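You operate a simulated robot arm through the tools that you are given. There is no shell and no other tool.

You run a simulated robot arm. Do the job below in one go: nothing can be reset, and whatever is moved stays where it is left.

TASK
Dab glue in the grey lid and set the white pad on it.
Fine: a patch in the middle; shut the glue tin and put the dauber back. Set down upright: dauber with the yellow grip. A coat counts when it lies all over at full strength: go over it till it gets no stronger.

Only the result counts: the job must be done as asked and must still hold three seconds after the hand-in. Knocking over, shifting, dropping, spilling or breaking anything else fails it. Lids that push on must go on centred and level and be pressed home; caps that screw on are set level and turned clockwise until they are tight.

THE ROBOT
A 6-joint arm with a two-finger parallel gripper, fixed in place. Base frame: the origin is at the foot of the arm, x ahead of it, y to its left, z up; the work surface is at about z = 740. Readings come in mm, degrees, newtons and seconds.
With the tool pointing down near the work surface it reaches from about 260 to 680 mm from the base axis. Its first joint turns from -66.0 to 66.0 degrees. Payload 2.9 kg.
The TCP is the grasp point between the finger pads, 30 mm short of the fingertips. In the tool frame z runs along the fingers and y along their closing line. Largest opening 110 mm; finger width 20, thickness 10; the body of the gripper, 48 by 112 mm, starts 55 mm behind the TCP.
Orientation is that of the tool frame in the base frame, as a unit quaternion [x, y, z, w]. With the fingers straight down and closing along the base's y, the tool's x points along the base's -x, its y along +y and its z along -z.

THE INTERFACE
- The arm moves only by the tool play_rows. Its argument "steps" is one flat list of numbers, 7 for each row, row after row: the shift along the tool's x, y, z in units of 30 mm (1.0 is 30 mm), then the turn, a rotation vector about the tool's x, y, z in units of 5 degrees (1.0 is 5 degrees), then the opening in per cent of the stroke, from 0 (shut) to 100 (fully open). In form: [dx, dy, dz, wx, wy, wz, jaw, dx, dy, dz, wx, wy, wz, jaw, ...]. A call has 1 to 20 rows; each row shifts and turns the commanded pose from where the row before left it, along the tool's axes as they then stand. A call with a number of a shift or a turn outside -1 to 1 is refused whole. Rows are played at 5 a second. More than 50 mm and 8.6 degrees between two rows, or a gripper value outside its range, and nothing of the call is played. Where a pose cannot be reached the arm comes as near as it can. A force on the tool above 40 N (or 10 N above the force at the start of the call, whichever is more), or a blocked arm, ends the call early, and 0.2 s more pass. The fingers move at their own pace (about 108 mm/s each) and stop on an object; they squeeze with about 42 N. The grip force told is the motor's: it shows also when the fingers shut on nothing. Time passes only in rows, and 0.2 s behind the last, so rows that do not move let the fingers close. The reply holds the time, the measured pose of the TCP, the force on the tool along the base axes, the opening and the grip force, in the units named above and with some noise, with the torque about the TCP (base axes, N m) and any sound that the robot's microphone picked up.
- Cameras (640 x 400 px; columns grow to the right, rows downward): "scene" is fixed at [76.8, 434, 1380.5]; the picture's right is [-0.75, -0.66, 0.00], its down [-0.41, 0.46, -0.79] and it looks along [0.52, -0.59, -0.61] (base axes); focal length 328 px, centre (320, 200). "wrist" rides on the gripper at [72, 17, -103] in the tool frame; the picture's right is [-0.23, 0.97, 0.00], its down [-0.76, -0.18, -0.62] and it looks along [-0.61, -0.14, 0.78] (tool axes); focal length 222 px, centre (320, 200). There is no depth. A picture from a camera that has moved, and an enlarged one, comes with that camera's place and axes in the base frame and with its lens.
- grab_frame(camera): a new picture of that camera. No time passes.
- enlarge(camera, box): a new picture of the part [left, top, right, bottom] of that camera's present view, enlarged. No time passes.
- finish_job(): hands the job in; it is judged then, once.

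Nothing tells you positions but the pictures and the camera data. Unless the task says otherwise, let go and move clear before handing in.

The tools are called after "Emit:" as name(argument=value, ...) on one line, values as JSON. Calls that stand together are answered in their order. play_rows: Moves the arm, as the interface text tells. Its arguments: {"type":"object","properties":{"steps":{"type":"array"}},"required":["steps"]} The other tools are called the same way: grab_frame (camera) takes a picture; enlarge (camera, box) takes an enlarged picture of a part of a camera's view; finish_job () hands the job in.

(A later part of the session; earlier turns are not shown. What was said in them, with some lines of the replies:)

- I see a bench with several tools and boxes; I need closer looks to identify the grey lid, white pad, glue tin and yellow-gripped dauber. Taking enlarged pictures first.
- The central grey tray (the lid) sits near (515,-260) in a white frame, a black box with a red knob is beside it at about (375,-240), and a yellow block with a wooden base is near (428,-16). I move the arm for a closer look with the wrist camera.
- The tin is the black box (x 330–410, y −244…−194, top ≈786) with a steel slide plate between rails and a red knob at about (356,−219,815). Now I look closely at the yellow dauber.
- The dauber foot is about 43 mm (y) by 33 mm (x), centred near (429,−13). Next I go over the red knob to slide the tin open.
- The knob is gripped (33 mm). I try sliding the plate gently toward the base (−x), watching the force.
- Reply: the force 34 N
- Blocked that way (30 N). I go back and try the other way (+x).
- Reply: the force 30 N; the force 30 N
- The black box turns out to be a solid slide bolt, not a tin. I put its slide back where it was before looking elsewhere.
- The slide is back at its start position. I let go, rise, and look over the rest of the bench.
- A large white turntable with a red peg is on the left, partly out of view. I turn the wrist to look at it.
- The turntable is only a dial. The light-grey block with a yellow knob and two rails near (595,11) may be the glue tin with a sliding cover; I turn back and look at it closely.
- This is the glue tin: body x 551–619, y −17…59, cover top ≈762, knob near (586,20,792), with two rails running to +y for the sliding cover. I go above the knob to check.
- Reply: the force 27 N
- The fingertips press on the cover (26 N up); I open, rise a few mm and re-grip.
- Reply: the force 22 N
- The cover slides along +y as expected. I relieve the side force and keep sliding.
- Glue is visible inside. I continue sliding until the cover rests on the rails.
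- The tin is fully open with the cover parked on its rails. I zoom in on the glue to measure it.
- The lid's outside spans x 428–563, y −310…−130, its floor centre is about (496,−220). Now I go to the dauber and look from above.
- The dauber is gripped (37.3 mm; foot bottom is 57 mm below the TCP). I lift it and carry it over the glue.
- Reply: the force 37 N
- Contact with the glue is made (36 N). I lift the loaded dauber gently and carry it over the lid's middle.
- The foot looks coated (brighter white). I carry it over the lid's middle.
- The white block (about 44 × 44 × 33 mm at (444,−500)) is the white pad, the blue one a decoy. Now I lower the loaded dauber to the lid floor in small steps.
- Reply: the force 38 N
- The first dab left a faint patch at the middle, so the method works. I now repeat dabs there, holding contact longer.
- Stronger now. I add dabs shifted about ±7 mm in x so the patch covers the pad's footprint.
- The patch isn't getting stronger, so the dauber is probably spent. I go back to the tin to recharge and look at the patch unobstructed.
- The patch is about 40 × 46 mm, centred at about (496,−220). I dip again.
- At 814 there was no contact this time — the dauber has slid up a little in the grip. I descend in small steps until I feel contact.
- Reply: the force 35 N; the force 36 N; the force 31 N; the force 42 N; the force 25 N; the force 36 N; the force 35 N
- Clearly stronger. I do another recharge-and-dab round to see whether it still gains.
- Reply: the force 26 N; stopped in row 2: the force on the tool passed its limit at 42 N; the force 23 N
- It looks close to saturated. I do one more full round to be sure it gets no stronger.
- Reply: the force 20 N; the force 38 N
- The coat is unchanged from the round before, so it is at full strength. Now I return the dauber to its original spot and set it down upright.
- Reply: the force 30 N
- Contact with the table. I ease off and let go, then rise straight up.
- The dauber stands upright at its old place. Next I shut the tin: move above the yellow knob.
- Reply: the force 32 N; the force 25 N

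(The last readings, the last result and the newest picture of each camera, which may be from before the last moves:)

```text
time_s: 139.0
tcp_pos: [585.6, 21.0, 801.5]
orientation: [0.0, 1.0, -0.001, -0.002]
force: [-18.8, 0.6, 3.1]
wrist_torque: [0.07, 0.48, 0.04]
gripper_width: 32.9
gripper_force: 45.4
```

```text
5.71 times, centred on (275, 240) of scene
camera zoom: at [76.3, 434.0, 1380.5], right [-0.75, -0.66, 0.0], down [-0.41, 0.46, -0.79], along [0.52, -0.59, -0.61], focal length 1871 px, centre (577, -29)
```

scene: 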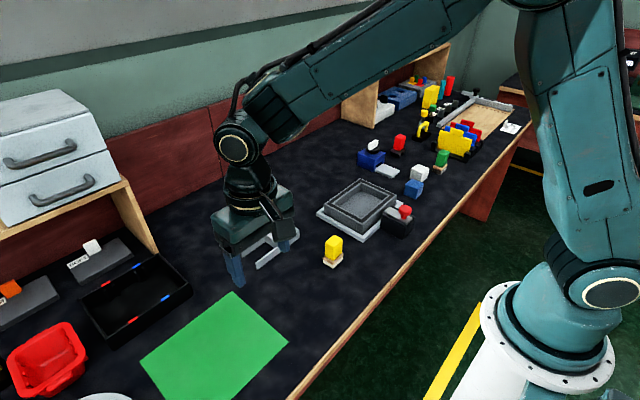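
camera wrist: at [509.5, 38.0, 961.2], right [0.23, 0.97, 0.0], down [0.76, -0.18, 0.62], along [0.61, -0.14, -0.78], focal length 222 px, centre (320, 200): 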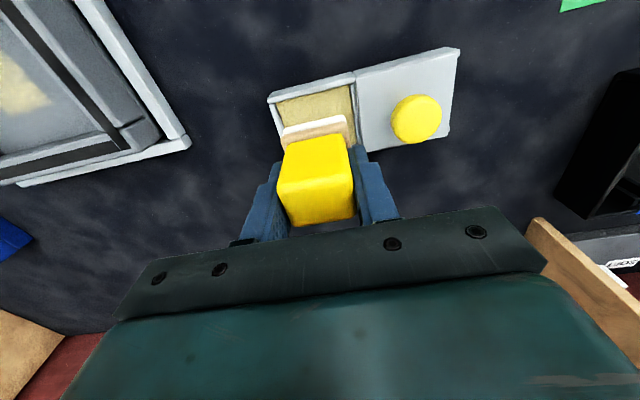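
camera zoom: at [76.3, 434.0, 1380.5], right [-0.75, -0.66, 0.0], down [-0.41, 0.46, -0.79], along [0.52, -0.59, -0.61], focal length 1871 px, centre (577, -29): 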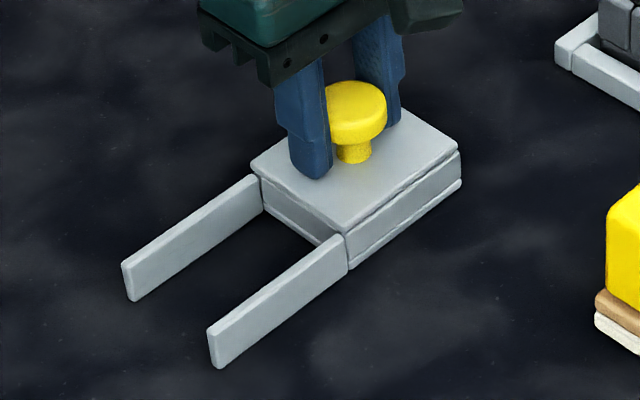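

Emit:
play_rows(steps=[0.06, -0.04, 0, 0, 0, 0, 0, 0, 0, 0, 0, 0, 0, 0])

Emit:
play_rows(steps=[0, -0.04, 0, 0, 0, 0, 0, 0, 0, 0, 0, 0, 0, 0])

```text
time_s: 139.6
tcp_pos: [585.1, 19.0, 801.1]
orientation: [0.0, 1.0, -0.001, 0.0]
force: [-10.0, 1.1, 1.5]
wrist_torque: [-0.02, 0.66, 0.03]
gripper_width: 32.7
gripper_force: 45.1
```

```text
time_s: 140.2
tcp_pos: [584.3, 20.0, 801.1]
orientation: [-0.002, 1.0, -0.001, 0.001]
force: [-9.5, 5.0, 5.6]
wrist_torque: [0.02, 0.25, -0.14]
gripper_width: 32.6
gripper_force: 45.1
```

The cover is against its stop. I let go, rise, and check it.

Emit:
play_rows(steps=[0, -0.03, 0, 0, 0, 0, 0, 0, 0.06, 0, 0, 0, 0, 0, 0, 0, 0, 0, 0, 0, 40, 0, 0, 0, 0, 0, 0, 65, 0, 0, 0, 0, 0, 0, 65, 0, 0, -0.5, 0, 0, 0, 65, 0, 0, -1, 0, 0, 0, 65, 0, 0, -1, 0, 0, 0, 65, 0, 0, 0, 0, 0, 0, 65])

Emit:
enlarge(camera="scene", box=[235, 205, 315, 275])

Emit:
enlarge(camera="wrist", box=[220, 60, 440, 220])

```text
time_s: 142.2
tcp_pos: [585.0, 18.8, 876.4]
orientation: [0.0, 1.0, 0.0, -0.001]
force: [-0.2, 1.0, -0.5]
wrist_torque: [0.03, 0.0, -0.04]
gripper_width: 71.7
gripper_force: 0.0
```

```text
5.71 times, centred on (275, 240) of scene
camera zoom: at [76.8, 434.0, 1380.5], right [-0.75, -0.66, 0.0], down [-0.41, 0.46, -0.79], along [0.52, -0.59, -0.61], focal length 1871 px, centre (577, -29)
```

zoom: 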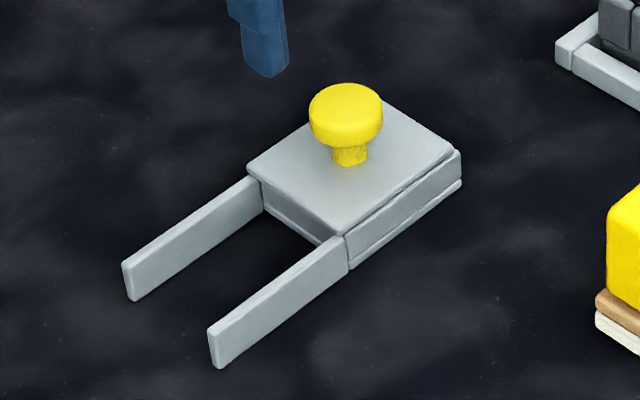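

```text
2.50 times, centred on (330, 140) of wrist
camera zoom: at [512.2, 37.4, 979.4], right [0.23, 0.97, 0.0], down [0.76, -0.18, 0.62], along [0.61, -0.14, -0.78], focal length 555 px, centre (295, 350)
```

zoom: 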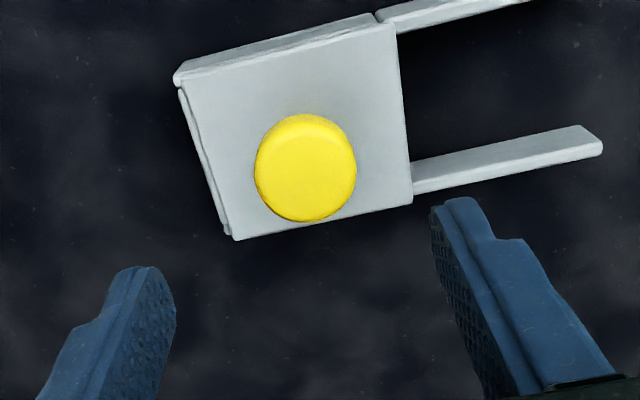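

My relief move left the cover about 2 mm ajar. I re-grip and push it fully home, releasing without backing off.

Emit:
play_rows(steps=[0, 0.08, 0.8, 0, 0, 0, 65, 0, 0, 0.8, 0, 0, 0, 65, 0, 0, 0.88, 0, 0, 0, 65, 0, 0, 0, 0, 0, 0, 65, 0, 0, 0, 0, 0, 0, 40, 0, 0, 0, 0, 0, 0, 20, 0, 0, 0, 0, 0, 0, 0, 0, 0, 0, 0, 0, 0, 0])

Emit:
play_rows(steps=[0, -0.06, 0, 0, 0, 0, 0, 0, -0.06, 0, 0, 0, 0, 0, 0, 0, 0, 0, 0, 0, 0])

```text
time_s: 144.0
tcp_pos: [585.4, 21.1, 801.5]
orientation: [-0.001, 1.0, -0.002, 0.0]
force: [1.8, -0.6, -3.0]
wrist_torque: [0.03, -0.19, 0.04]
gripper_width: 32.7
gripper_force: 44.9
```

```text
time_s: 144.8
tcp_pos: [586.0, 18.9, 801.6]
orientation: [-0.002, 1.0, -0.001, 0.0]
force: [5.8, 10.9, -8.2]
wrist_torque: [0.08, -0.04, -0.19]
gripper_width: 32.6
gripper_force: 44.7
```

Emit:
play_rows(steps=[0, -0.04, 0, 0, 0, 0, 0, 0, 0, 0, 0, 0, 0, 0])

Emit:
play_rows(steps=[0, 0, 0, 0, 0, 0, 50, 0, 0, 0, 0, 0, 0, 65, 0, 0, 0, 0, 0, 0, 65, 0, 0, -0.5, 0, 0, 0, 65, 0, 0, -1, 0, 0, 0, 65, 0, 0, -1, 0, 0, 0, 65, 0, 0, 0, 0, 0, 0, 65])

Emit:
enlarge(camera="scene", box=[235, 205, 315, 275])

Emit:
enlarge(camera="wrist", box=[220, 60, 440, 220])

```text
time_s: 145.4
tcp_pos: [584.7, 20.9, 802.1]
orientation: [-0.003, 1.0, 0.0, 0.0]
force: [11.5, 22.9, -13.3]
wrist_torque: [0.01, -0.25, -0.17]
gripper_width: 32.6
gripper_force: 45.3
```

```text
time_s: 147.0
tcp_pos: [584.4, 18.7, 876.9]
orientation: [0.0, 1.0, -0.001, -0.001]
force: [-0.4, -0.2, 0.2]
wrist_torque: [0.0, 0.01, -0.01]
gripper_width: 71.4
gripper_force: 0.0
```

```text
5.71 times, centred on (275, 240) of scene
camera zoom: at [76.8, 434.0, 1380.5], right [-0.75, -0.66, 0.0], down [-0.41, 0.46, -0.79], along [0.52, -0.59, -0.61], focal length 1871 px, centre (577, -29)
```

zoom: 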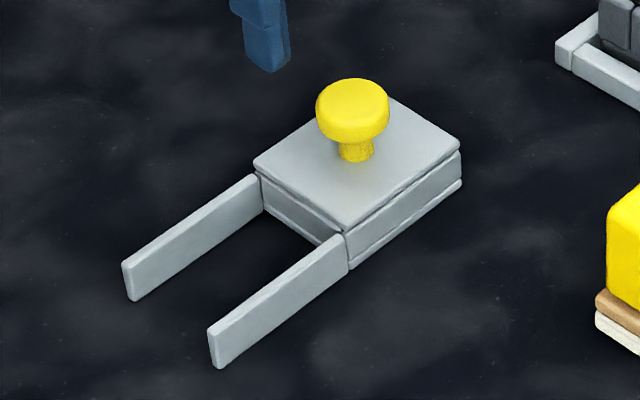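

```text
2.50 times, centred on (330, 140) of wrist
camera zoom: at [512.0, 36.3, 981.9], right [0.23, 0.97, 0.0], down [0.76, -0.18, 0.62], along [0.61, -0.14, -0.78], focal length 555 px, centre (295, 350)
```

zoom: 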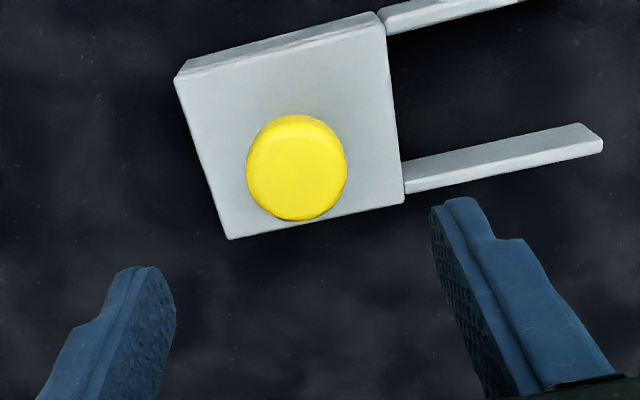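

The tin is shut exactly as at the start. Now I fetch the white pad: move toward it and look from above.

Emit:
play_rows(steps=[0.321, -0.956, -0.05, 0, 0, 0, 80, 0.321, -0.956, -0.05, 0, 0, 0, 80, 0.321, -0.956, -0.05, 0, 0, 0, 80, 0.321, -0.956, -0.05, 0, 0, 0, 80, 0.321, -0.956, -0.05, 0, 0, 0, 80, 0.321, -0.956, -0.05, 0, 0, 0, 80, 0.321, -0.956, -0.05, 0, 0, 0, 80, 0.321, -0.956, -0.05, 0, 0, 0, 80, 0.321, -0.956, -0.05, 0, 0, 0, 80, 0.321, -0.956, -0.05, 0, 0, 0, 80, 0.321, -0.956, -0.05, 0, 0, 0, 80, 0.321, -0.956, -0.05, 0, 0, 0, 80, 0.321, -0.956, -0.05, 0, 0, 0, 80, 0.321, -0.956, -0.05, 0, 0, 0, 80, 0.321, -0.956, -0.05, 0, 0, 0, 80, 0.321, -0.956, -0.05, 0, 0, 0, 80, 0, 0, 0, 0, 0, 0, 80])

Emit:
grab_frame(camera="wrist")

Emit:
enlarge(camera="scene", box=[330, 170, 400, 230])

```text
time_s: 150.6
tcp_pos: [431.3, -441.3, 899.2]
orientation: [0.0, 1.0, -0.001, 0.0]
force: [-0.7, -0.2, -0.1]
wrist_torque: [-0.01, -0.01, 0.03]
gripper_width: 88.2
gripper_force: 0.2
```

```text
taken
camera wrist: at [358.6, -424.4, 1004.3], right [0.23, 0.97, 0.0], down [0.76, -0.18, 0.62], along [0.61, -0.14, -0.78], focal length 222 px, centre (320, 200)
```

wrist: 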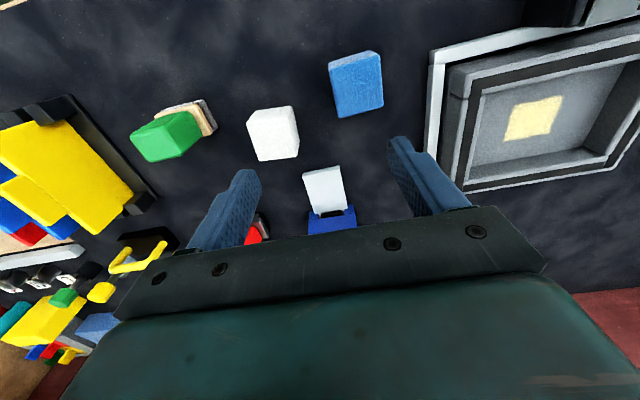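

```text
6.67 times, centred on (365, 200) of scene
camera zoom: at [76.8, 434.0, 1380.5], right [-0.75, -0.66, 0.0], down [-0.41, 0.46, -0.79], along [0.52, -0.59, -0.61], focal length 2183 px, centre (20, 200)
```

zoom: 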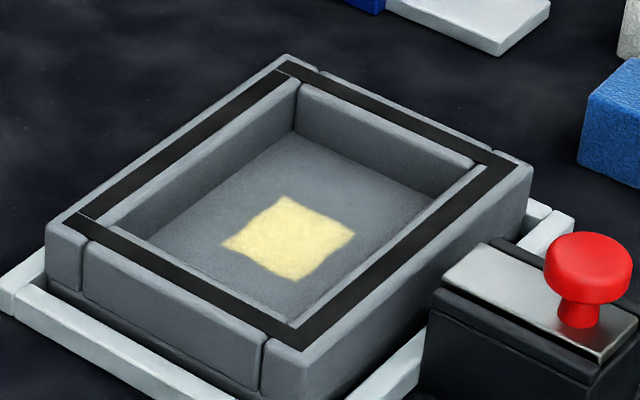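

Emit:
enlarge(camera="wrist", box=[220, 30, 400, 170])

Emit:
enlarge(camera="wrist", box=[420, 20, 640, 200])

Emit:
enlarge(camera="wrist", box=[120, 60, 320, 250])

```text
2.86 times, centred on (310, 100) of wrist
camera zoom: at [358.6, -424.4, 1004.3], right [0.23, 0.97, 0.0], down [0.76, -0.18, 0.62], along [0.61, -0.14, -0.78], focal length 635 px, centre (349, 486)
```

zoom: 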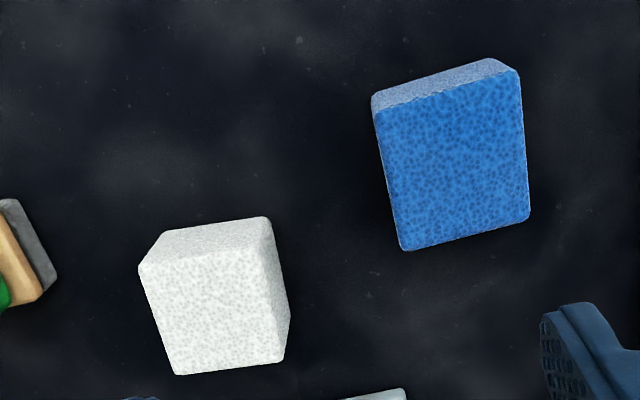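

```text
2.22 times, centred on (530, 110) of wrist
camera zoom: at [358.6, -424.4, 1004.3], right [0.23, 0.97, 0.0], down [0.76, -0.18, 0.62], along [0.61, -0.14, -0.78], focal length 494 px, centre (-147, 400)
```

zoom: 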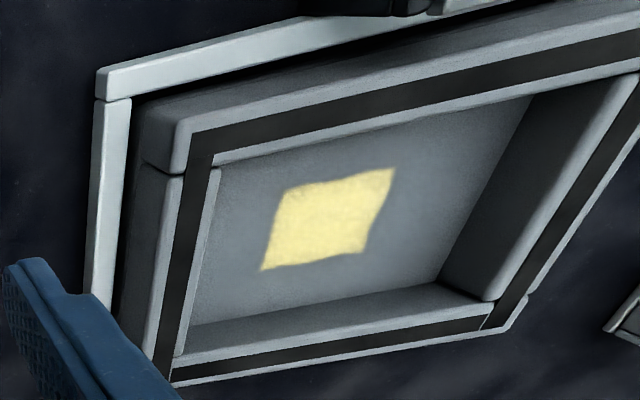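

```text
2.11 times, centred on (220, 155) of wrist
camera zoom: at [358.6, -424.4, 1004.3], right [0.23, 0.97, 0.0], down [0.76, -0.18, 0.62], along [0.61, -0.14, -0.78], focal length 468 px, centre (530, 295)
```

zoom: 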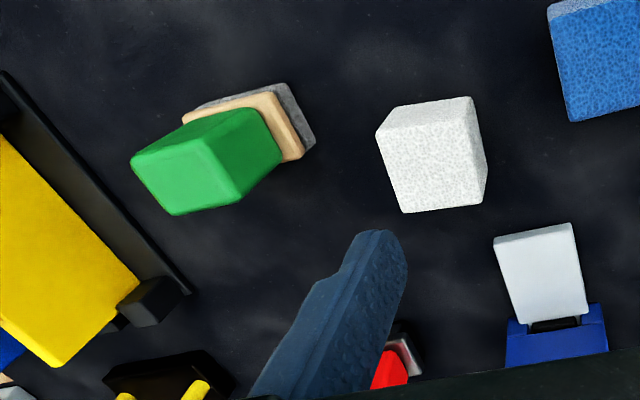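

The glue patch looks even. The white pad is about 45 × 45 × 33 mm at (446,−497), turned about −5°; I go above it and turn the tool to match.

Emit:
play_rows(steps=[-0.245, -0.93, 0.6, 0, 0, 0, 70, -0.245, -0.93, 0.6, 0, 0, 0, 70, 0, 0, 0, 0, 0, 1, 70, 0, 0, 0, 0, 0, 0, 70])

Emit:
enlarge(camera="wrist", box=[220, 50, 440, 210])

Emit:
enlarge(camera="scene", box=[385, 130, 465, 210])

```text
time_s: 151.6
tcp_pos: [445.9, -497.7, 863.5]
orientation: [0.044, 0.999, -0.001, 0.0]
force: [-0.6, -0.5, 0.1]
wrist_torque: [0.0, 0.01, 0.03]
gripper_width: 77.1
gripper_force: 0.0
```

```text
2.50 times, centred on (330, 130) of wrist
camera zoom: at [374.4, -474.4, 968.7], right [0.31, 0.95, 0.0], down [0.74, -0.24, 0.62], along [0.59, -0.2, -0.78], focal length 555 px, centre (295, 375)
```

zoom: 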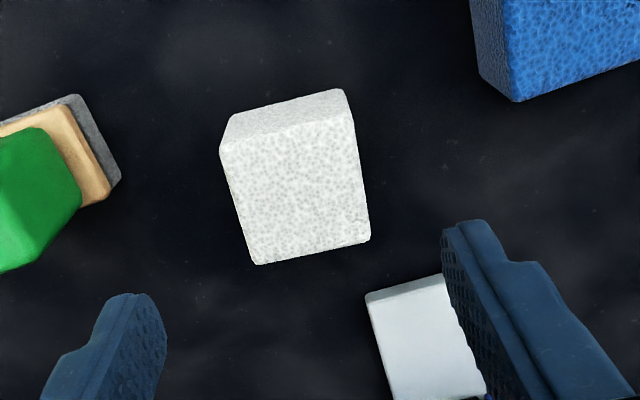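

```text
5.00 times, centred on (425, 170) of scene
camera zoom: at [76.8, 434.0, 1380.5], right [-0.75, -0.66, 0.0], down [-0.41, 0.46, -0.79], along [0.52, -0.59, -0.61], focal length 1637 px, centre (-205, 350)
```

zoom: 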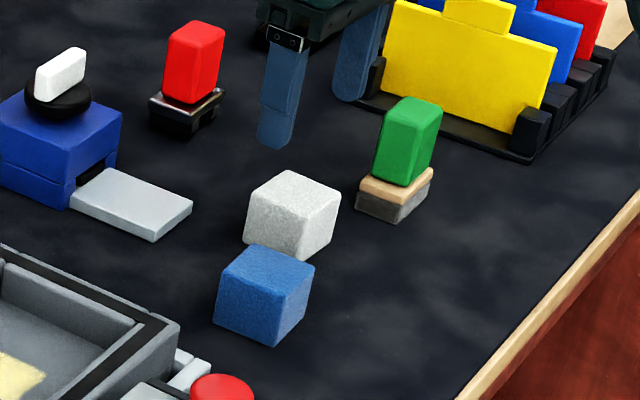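

Emit:
play_rows(steps=[0, 0, 0.8, 0, 0, 0, 70, 0, 0, 0.8, 0, 0, 0, 70, 0, 0, 0.8, 0, 0, 0, 70, 0, 0, 0.5, 0, 0, 0, 70, 0, 0, 0, 0, 0, 0, 70])

Emit:
enlarge(camera="wrist", box=[200, 50, 440, 230])

Emit:
enlarge(camera="scene", box=[385, 130, 465, 210])

```text
time_s: 152.8
tcp_pos: [446.4, -497.2, 777.4]
orientation: [0.043, 0.999, -0.002, 0.0]
force: [-0.6, -0.8, -0.6]
wrist_torque: [-0.03, 0.0, 0.04]
gripper_width: 76.9
gripper_force: 0.1
```

```text
2.22 times, centred on (320, 140) of wrist
camera zoom: at [374.8, -473.7, 882.4], right [0.31, 0.95, 0.0], down [0.74, -0.24, 0.62], along [0.59, -0.2, -0.78], focal length 494 px, centre (320, 333)
```

zoom: 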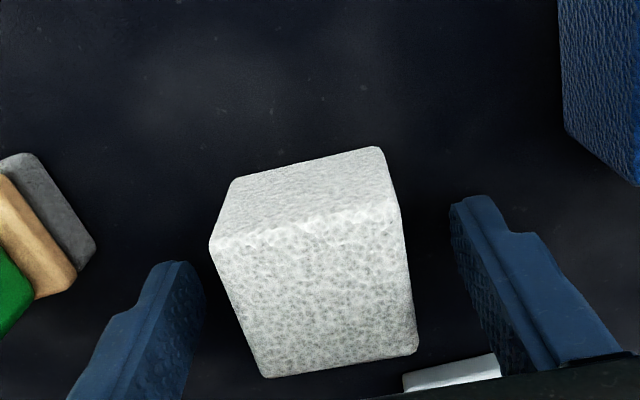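

```text
5.00 times, centred on (425, 170) of scene
camera zoom: at [76.8, 434.0, 1380.5], right [-0.75, -0.66, 0.0], down [-0.41, 0.46, -0.79], along [0.52, -0.59, -0.61], focal length 1637 px, centre (-205, 350)
```

zoom: 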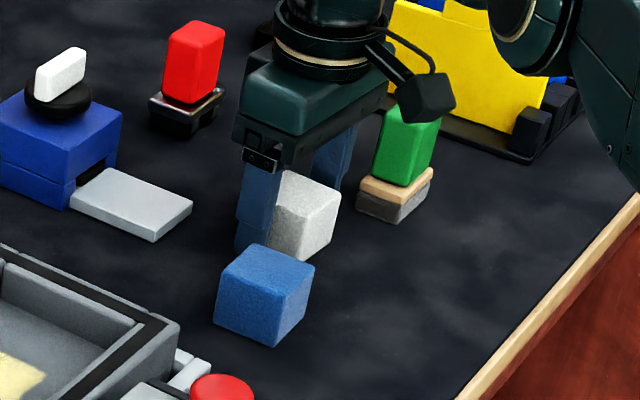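

Emit:
play_rows(steps=[0, 0, 0, 0, 0, 0, 55, 0, 0, 0, 0, 0, 0, 45, 0, 0, 0, 0, 0, 0, 35, 0, 0, 0, 0, 0, 0, 20, 0, 0, 0, 0, 0, 0, 0, 0, 0, 0, 0, 0, 0, 0])

Emit:
enlarge(camera="wrist", box=[200, 50, 440, 230])

```text
time_s: 154.2
tcp_pos: [445.2, -497.1, 777.8]
orientation: [0.045, 0.999, -0.001, -0.001]
force: [0.1, -0.4, 0.6]
wrist_torque: [0.01, -0.01, 0.03]
gripper_width: 43.5
gripper_force: 42.0
```

```text
2.22 times, centred on (320, 140) of wrist
camera zoom: at [374.8, -473.6, 882.5], right [0.31, 0.95, 0.0], down [0.74, -0.24, 0.62], along [0.59, -0.2, -0.78], focal length 494 px, centre (320, 333)
```

zoom: 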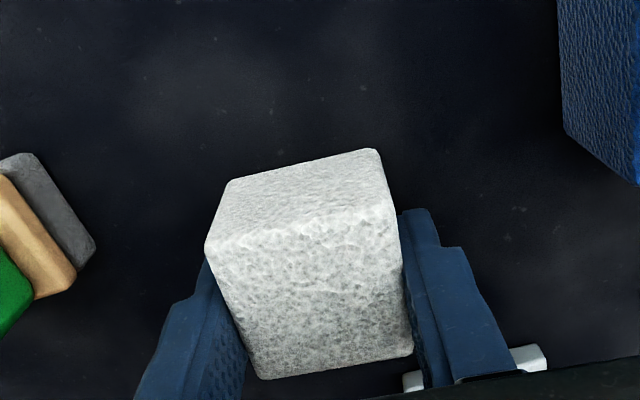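

The pad is gripped (43.5 mm). I lift it, turn back square, and carry it over the glue patch.

Emit:
play_rows(steps=[0, 0, -0.3, 0, 0, 0, 0, 0, 0, -0.8, 0, 0, 0, 0, 0, 0, -1, 0, 0, 0, 0, 0, 0, -1, 0, 0, 0, 0, 0, 0, 0, 0, 0, -1, 0, 0, 0, 0, 0, 0, 0, 0])

Emit:
enlarge(camera="scene", box=[385, 120, 465, 210])

```text
time_s: 155.6
tcp_pos: [445.7, -496.4, 870.6]
orientation: [-0.001, 1.0, -0.001, 0.0]
force: [-0.3, -0.8, 0.2]
wrist_torque: [0.01, -0.02, 0.01]
gripper_width: 43.4
gripper_force: 42.3
```

```text
4.44 times, centred on (425, 165) of scene
camera zoom: at [76.8, 434.0, 1380.5], right [-0.75, -0.66, 0.0], down [-0.41, 0.46, -0.79], along [0.52, -0.59, -0.61], focal length 1455 px, centre (-147, 356)
```

zoom: 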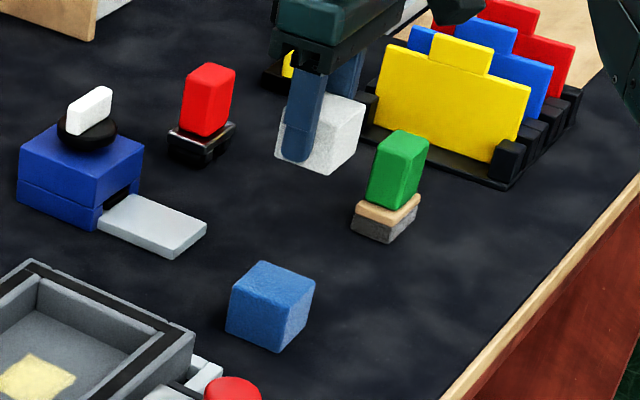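

Emit:
play_rows(steps=[-0.167, 0.925, 0, 0, 0, 0, 0, -0.167, 0.925, 0, 0, 0, 0, 0, -0.167, 0.925, 0, 0, 0, 0, 0, -0.167, 0.925, 0, 0, 0, 0, 0, -0.167, 0.925, 0, 0, 0, 0, 0, -0.167, 0.925, 0, 0, 0, 0, 0, -0.167, 0.925, 0, 0, 0, 0, 0, -0.167, 0.925, 0, 0, 0, 0, 0, -0.167, 0.925, 0, 0, 0, 0, 0, -0.167, 0.925, 0, 0, 0, 0, 0, 0, 0, 0, 0, 0, 0, 0])

Emit:
enlarge(camera="scene", box=[310, 140, 410, 240])

Emit:
enlarge(camera="wrist", box=[200, 20, 440, 220])

```text
time_s: 158.0
tcp_pos: [497.1, -219.5, 871.8]
orientation: [0.001, 1.0, -0.001, 0.0]
force: [-0.1, 0.5, 0.1]
wrist_torque: [0.03, 0.0, 0.01]
gripper_width: 43.6
gripper_force: 42.4
```

```text
4.00 times, centred on (360, 190) of scene
camera zoom: at [76.8, 434.0, 1380.5], right [-0.75, -0.66, 0.0], down [-0.41, 0.46, -0.79], along [0.52, -0.59, -0.61], focal length 1310 px, centre (160, 240)
```

zoom: 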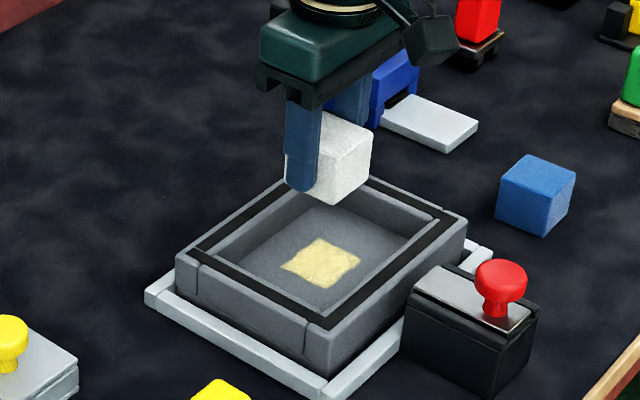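

```text
2.00 times, centred on (320, 120) of wrist
camera zoom: at [424.6, -202.1, 976.2], right [0.23, 0.97, 0.0], down [0.76, -0.18, 0.62], along [0.61, -0.14, -0.78], focal length 444 px, centre (320, 360)
```

zoom: 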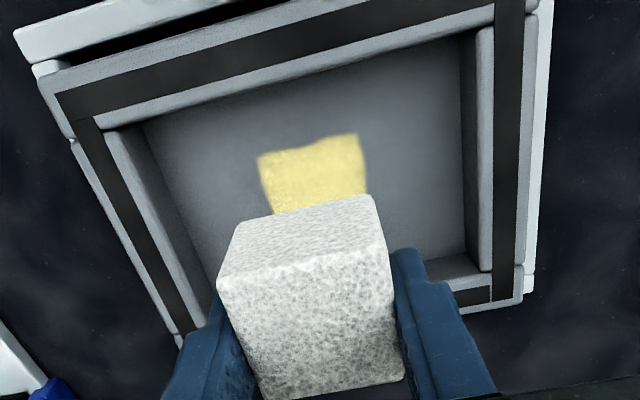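

Emit:
play_rows(steps=[0.06, 0.03, 0.8, 0, 0, 0, 0, 0, 0, 0.8, 0, 0, 0, 0, 0, 0, 0.75, 0, 0, 0, 0, 0, 0, 0, 0, 0, 0, 0])

Emit:
enlarge(camera="scene", box=[320, 160, 400, 240])

```text
time_s: 159.0
tcp_pos: [493.4, -218.3, 799.6]
orientation: [0.0, 1.0, -0.001, 0.0]
force: [0.1, 0.6, -0.6]
wrist_torque: [-0.01, -0.02, -0.03]
gripper_width: 43.5
gripper_force: 41.9
```

```text
5.00 times, centred on (360, 200) of scene
camera zoom: at [76.8, 434.0, 1380.5], right [-0.75, -0.66, 0.0], down [-0.41, 0.46, -0.79], along [0.52, -0.59, -0.61], focal length 1637 px, centre (120, 200)
```

zoom: 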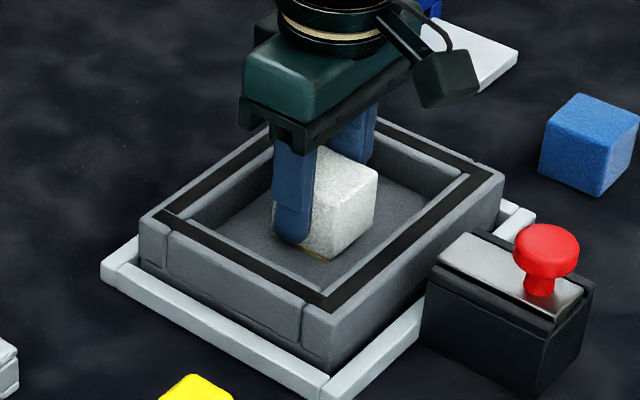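

Emit:
play_rows(steps=[0, 0, 0.05, 0, 0, 0, 0, 0, 0, 0.05, 0, 0, 0, 0, 0, 0, 0, 0, 0, 0, 0])

Emit:
play_rows(steps=[0, 0, 0.05, 0, 0, 0, 0, 0, 0, 0, 0, 0, 0, 0])

```text
time_s: 159.8
tcp_pos: [493.1, -218.6, 797.2]
orientation: [0.001, 1.0, -0.001, 0.0]
force: [-0.7, 1.4, 2.2]
wrist_torque: [0.06, 0.01, -0.01]
gripper_width: 43.6
gripper_force: 42.4
```

```text
time_s: 160.4
tcp_pos: [493.7, -218.1, 797.4]
orientation: [0.0, 1.0, -0.003, 0.001]
force: [-2.5, 2.7, 16.8]
wrist_torque: [0.18, 0.21, 0.0]
gripper_width: 43.4
gripper_force: 42.4
```

The pad touches the glue. I press it on lightly, hold, ease off and let go.

Emit:
play_rows(steps=[0, 0, 0.03, 0, 0, 0, 0, 0, 0, 0, 0, 0, 0, 0, 0, 0, 0, 0, 0, 0, 0, 0, 0, 0, 0, 0, 0, 0])

Emit:
play_rows(steps=[0, 0, -0.06, 0, 0, 0, 0, 0, 0, 0, 0, 0, 0, 42, 0, 0, 0, 0, 0, 0, 50, 0, 0, 0, 0, 0, 0, 65, 0, 0, 0, 0, 0, 0, 65, 0, 0, -0.5, 0, 0, 0, 65, 0, 0, -1, 0, 0, 0, 65, 0, 0, -1, 0, 0, 0, 65, 0, 0, 0, 0, 0, 0, 65])

Emit:
enlarge(camera="scene", box=[320, 160, 400, 240])

Emit:
enlarge(camera="wrist", box=[200, 20, 440, 220])

```text
time_s: 161.4
tcp_pos: [494.9, -218.8, 797.0]
orientation: [0.0, 1.0, -0.002, 0.002]
force: [-1.6, 2.2, 28.5]
wrist_torque: [0.19, 0.22, -0.06]
gripper_width: 43.6
gripper_force: 41.9
```

```text
time_s: 163.4
tcp_pos: [492.7, -218.9, 874.4]
orientation: [-0.001, 1.0, 0.0, 0.0]
force: [0.1, -0.1, 0.1]
wrist_torque: [0.01, -0.01, -0.01]
gripper_width: 71.7
gripper_force: 0.0
```

```text
5.00 times, centred on (360, 200) of scene
camera zoom: at [76.8, 434.0, 1380.5], right [-0.75, -0.66, 0.0], down [-0.41, 0.46, -0.79], along [0.52, -0.59, -0.61], focal length 1637 px, centre (120, 200)
```

zoom: 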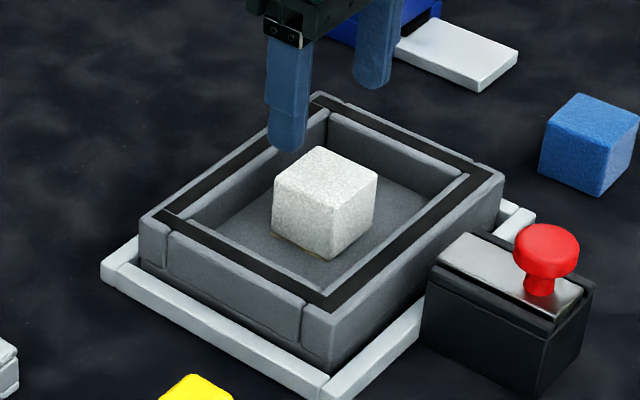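

```text
2.00 times, centred on (320, 120) of wrist
camera zoom: at [420.2, -201.2, 978.1], right [0.23, 0.97, 0.0], down [0.76, -0.18, 0.62], along [0.61, -0.14, -0.78], focal length 444 px, centre (320, 360)
```

zoom: 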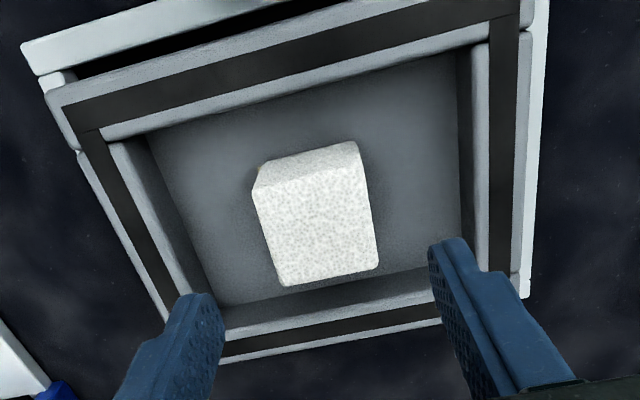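

The pad sits squarely on the glue in the lid's middle. I move clear and make a last check of everything.

Emit:
play_rows(steps=[0, 0, -1, 0, 0, 0, 65, 0, 0, -1, 0, 0, 0, 65, 0, 0, -1, 0, 0, 0, 65, 0, 0, -1, 0, 0, 0, 65, 0.2, 1, -0.5, 0, 0, 0, 65, 0.2, 1, -0.5, 0, 0, 0, 65, 0.2, 1, 0, 0, 0, 0, 65, 0.2, 1, 0, 0, 0, 0, 65, 0.2, 1, 0, 0, 0, 0, 65, 0, 1, 0, 0, 0, 0, 65, 0, 1, 0, 0, 0, 0, 65, 0, 0, 0, 0, 0, 0, 65])

Emit:
grab_frame(camera="scene")

Emit:
enlarge(camera="scene", box=[230, 150, 450, 280])

Emit:
grab_frame(camera="wrist")

```text
time_s: 166.0
tcp_pos: [463.7, -9.1, 1022.6]
orientation: [0.0, 1.0, -0.002, 0.0]
force: [-0.1, -0.8, -0.4]
wrist_torque: [0.02, 0.02, -0.01]
gripper_width: 71.5
gripper_force: 0.1
```

```text
taken
```

scene: 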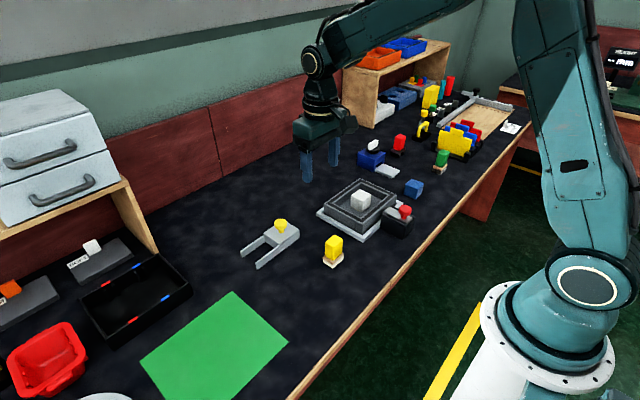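

```text
2.91 times, centred on (340, 215) of scene
camera zoom: at [76.8, 434.0, 1380.5], right [-0.75, -0.66, 0.0], down [-0.41, 0.46, -0.79], along [0.52, -0.59, -0.61], focal length 953 px, centre (262, 156)
```

zoom: 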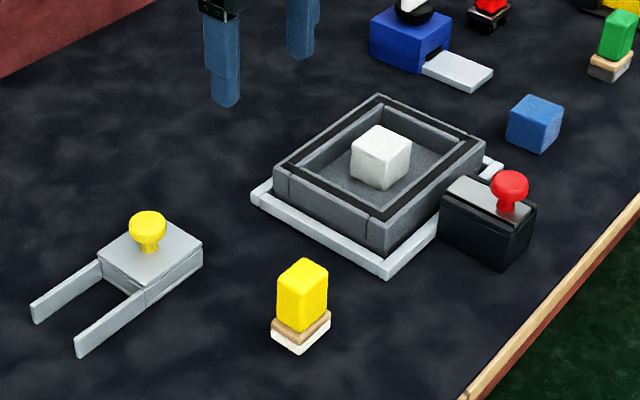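

```text
taken
camera wrist: at [391.5, 9.7, 1127.1], right [0.23, 0.97, 0.0], down [0.76, -0.18, 0.62], along [0.61, -0.14, -0.78], focal length 222 px, centre (320, 200)
```

wrist: 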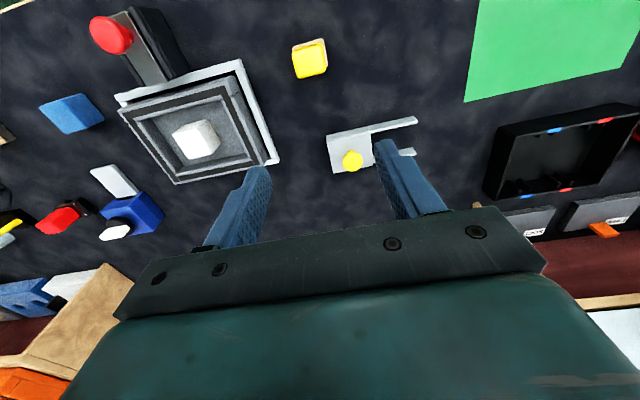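

The glue patch is at full strength with the white pad on it. The tin is shut, the dauber stands upright at its old place, and the slide bolt is back where it started. The arm is clear, so I hand in.

Emit:
finish_job()

```text
The job is handed in.
```

The white pad is now on a full-strength glue patch in the middle of the grey lid, and I've handed the job in. I don't know yet how it was judged.

- **Glue:** I recharged the dauber and went over the patch several times, until a full extra round made no visible difference. The patch is about 41 × 47 mm, and the pad covers all but a trace at one corner.
- **Pad:** I pressed it on with about 28 N and let go. It sits square over the patch.
- **Tin and dauber:** The tin's sliding cover is shut against its stop. The dauber with the yellow grip stands upright where it was, to within a millimetre or two.

**Slide bolt:** early on I took the black box with the red knob for the glue tin and slid its plate about 30 mm. It was a solid slide bolt, so I put the plate back, and the pictures match its starting position. If the check counts any movement of it, that is the one thing that could go against the job.

I saw nothing else moved in the last pictures, and the arm is clear.
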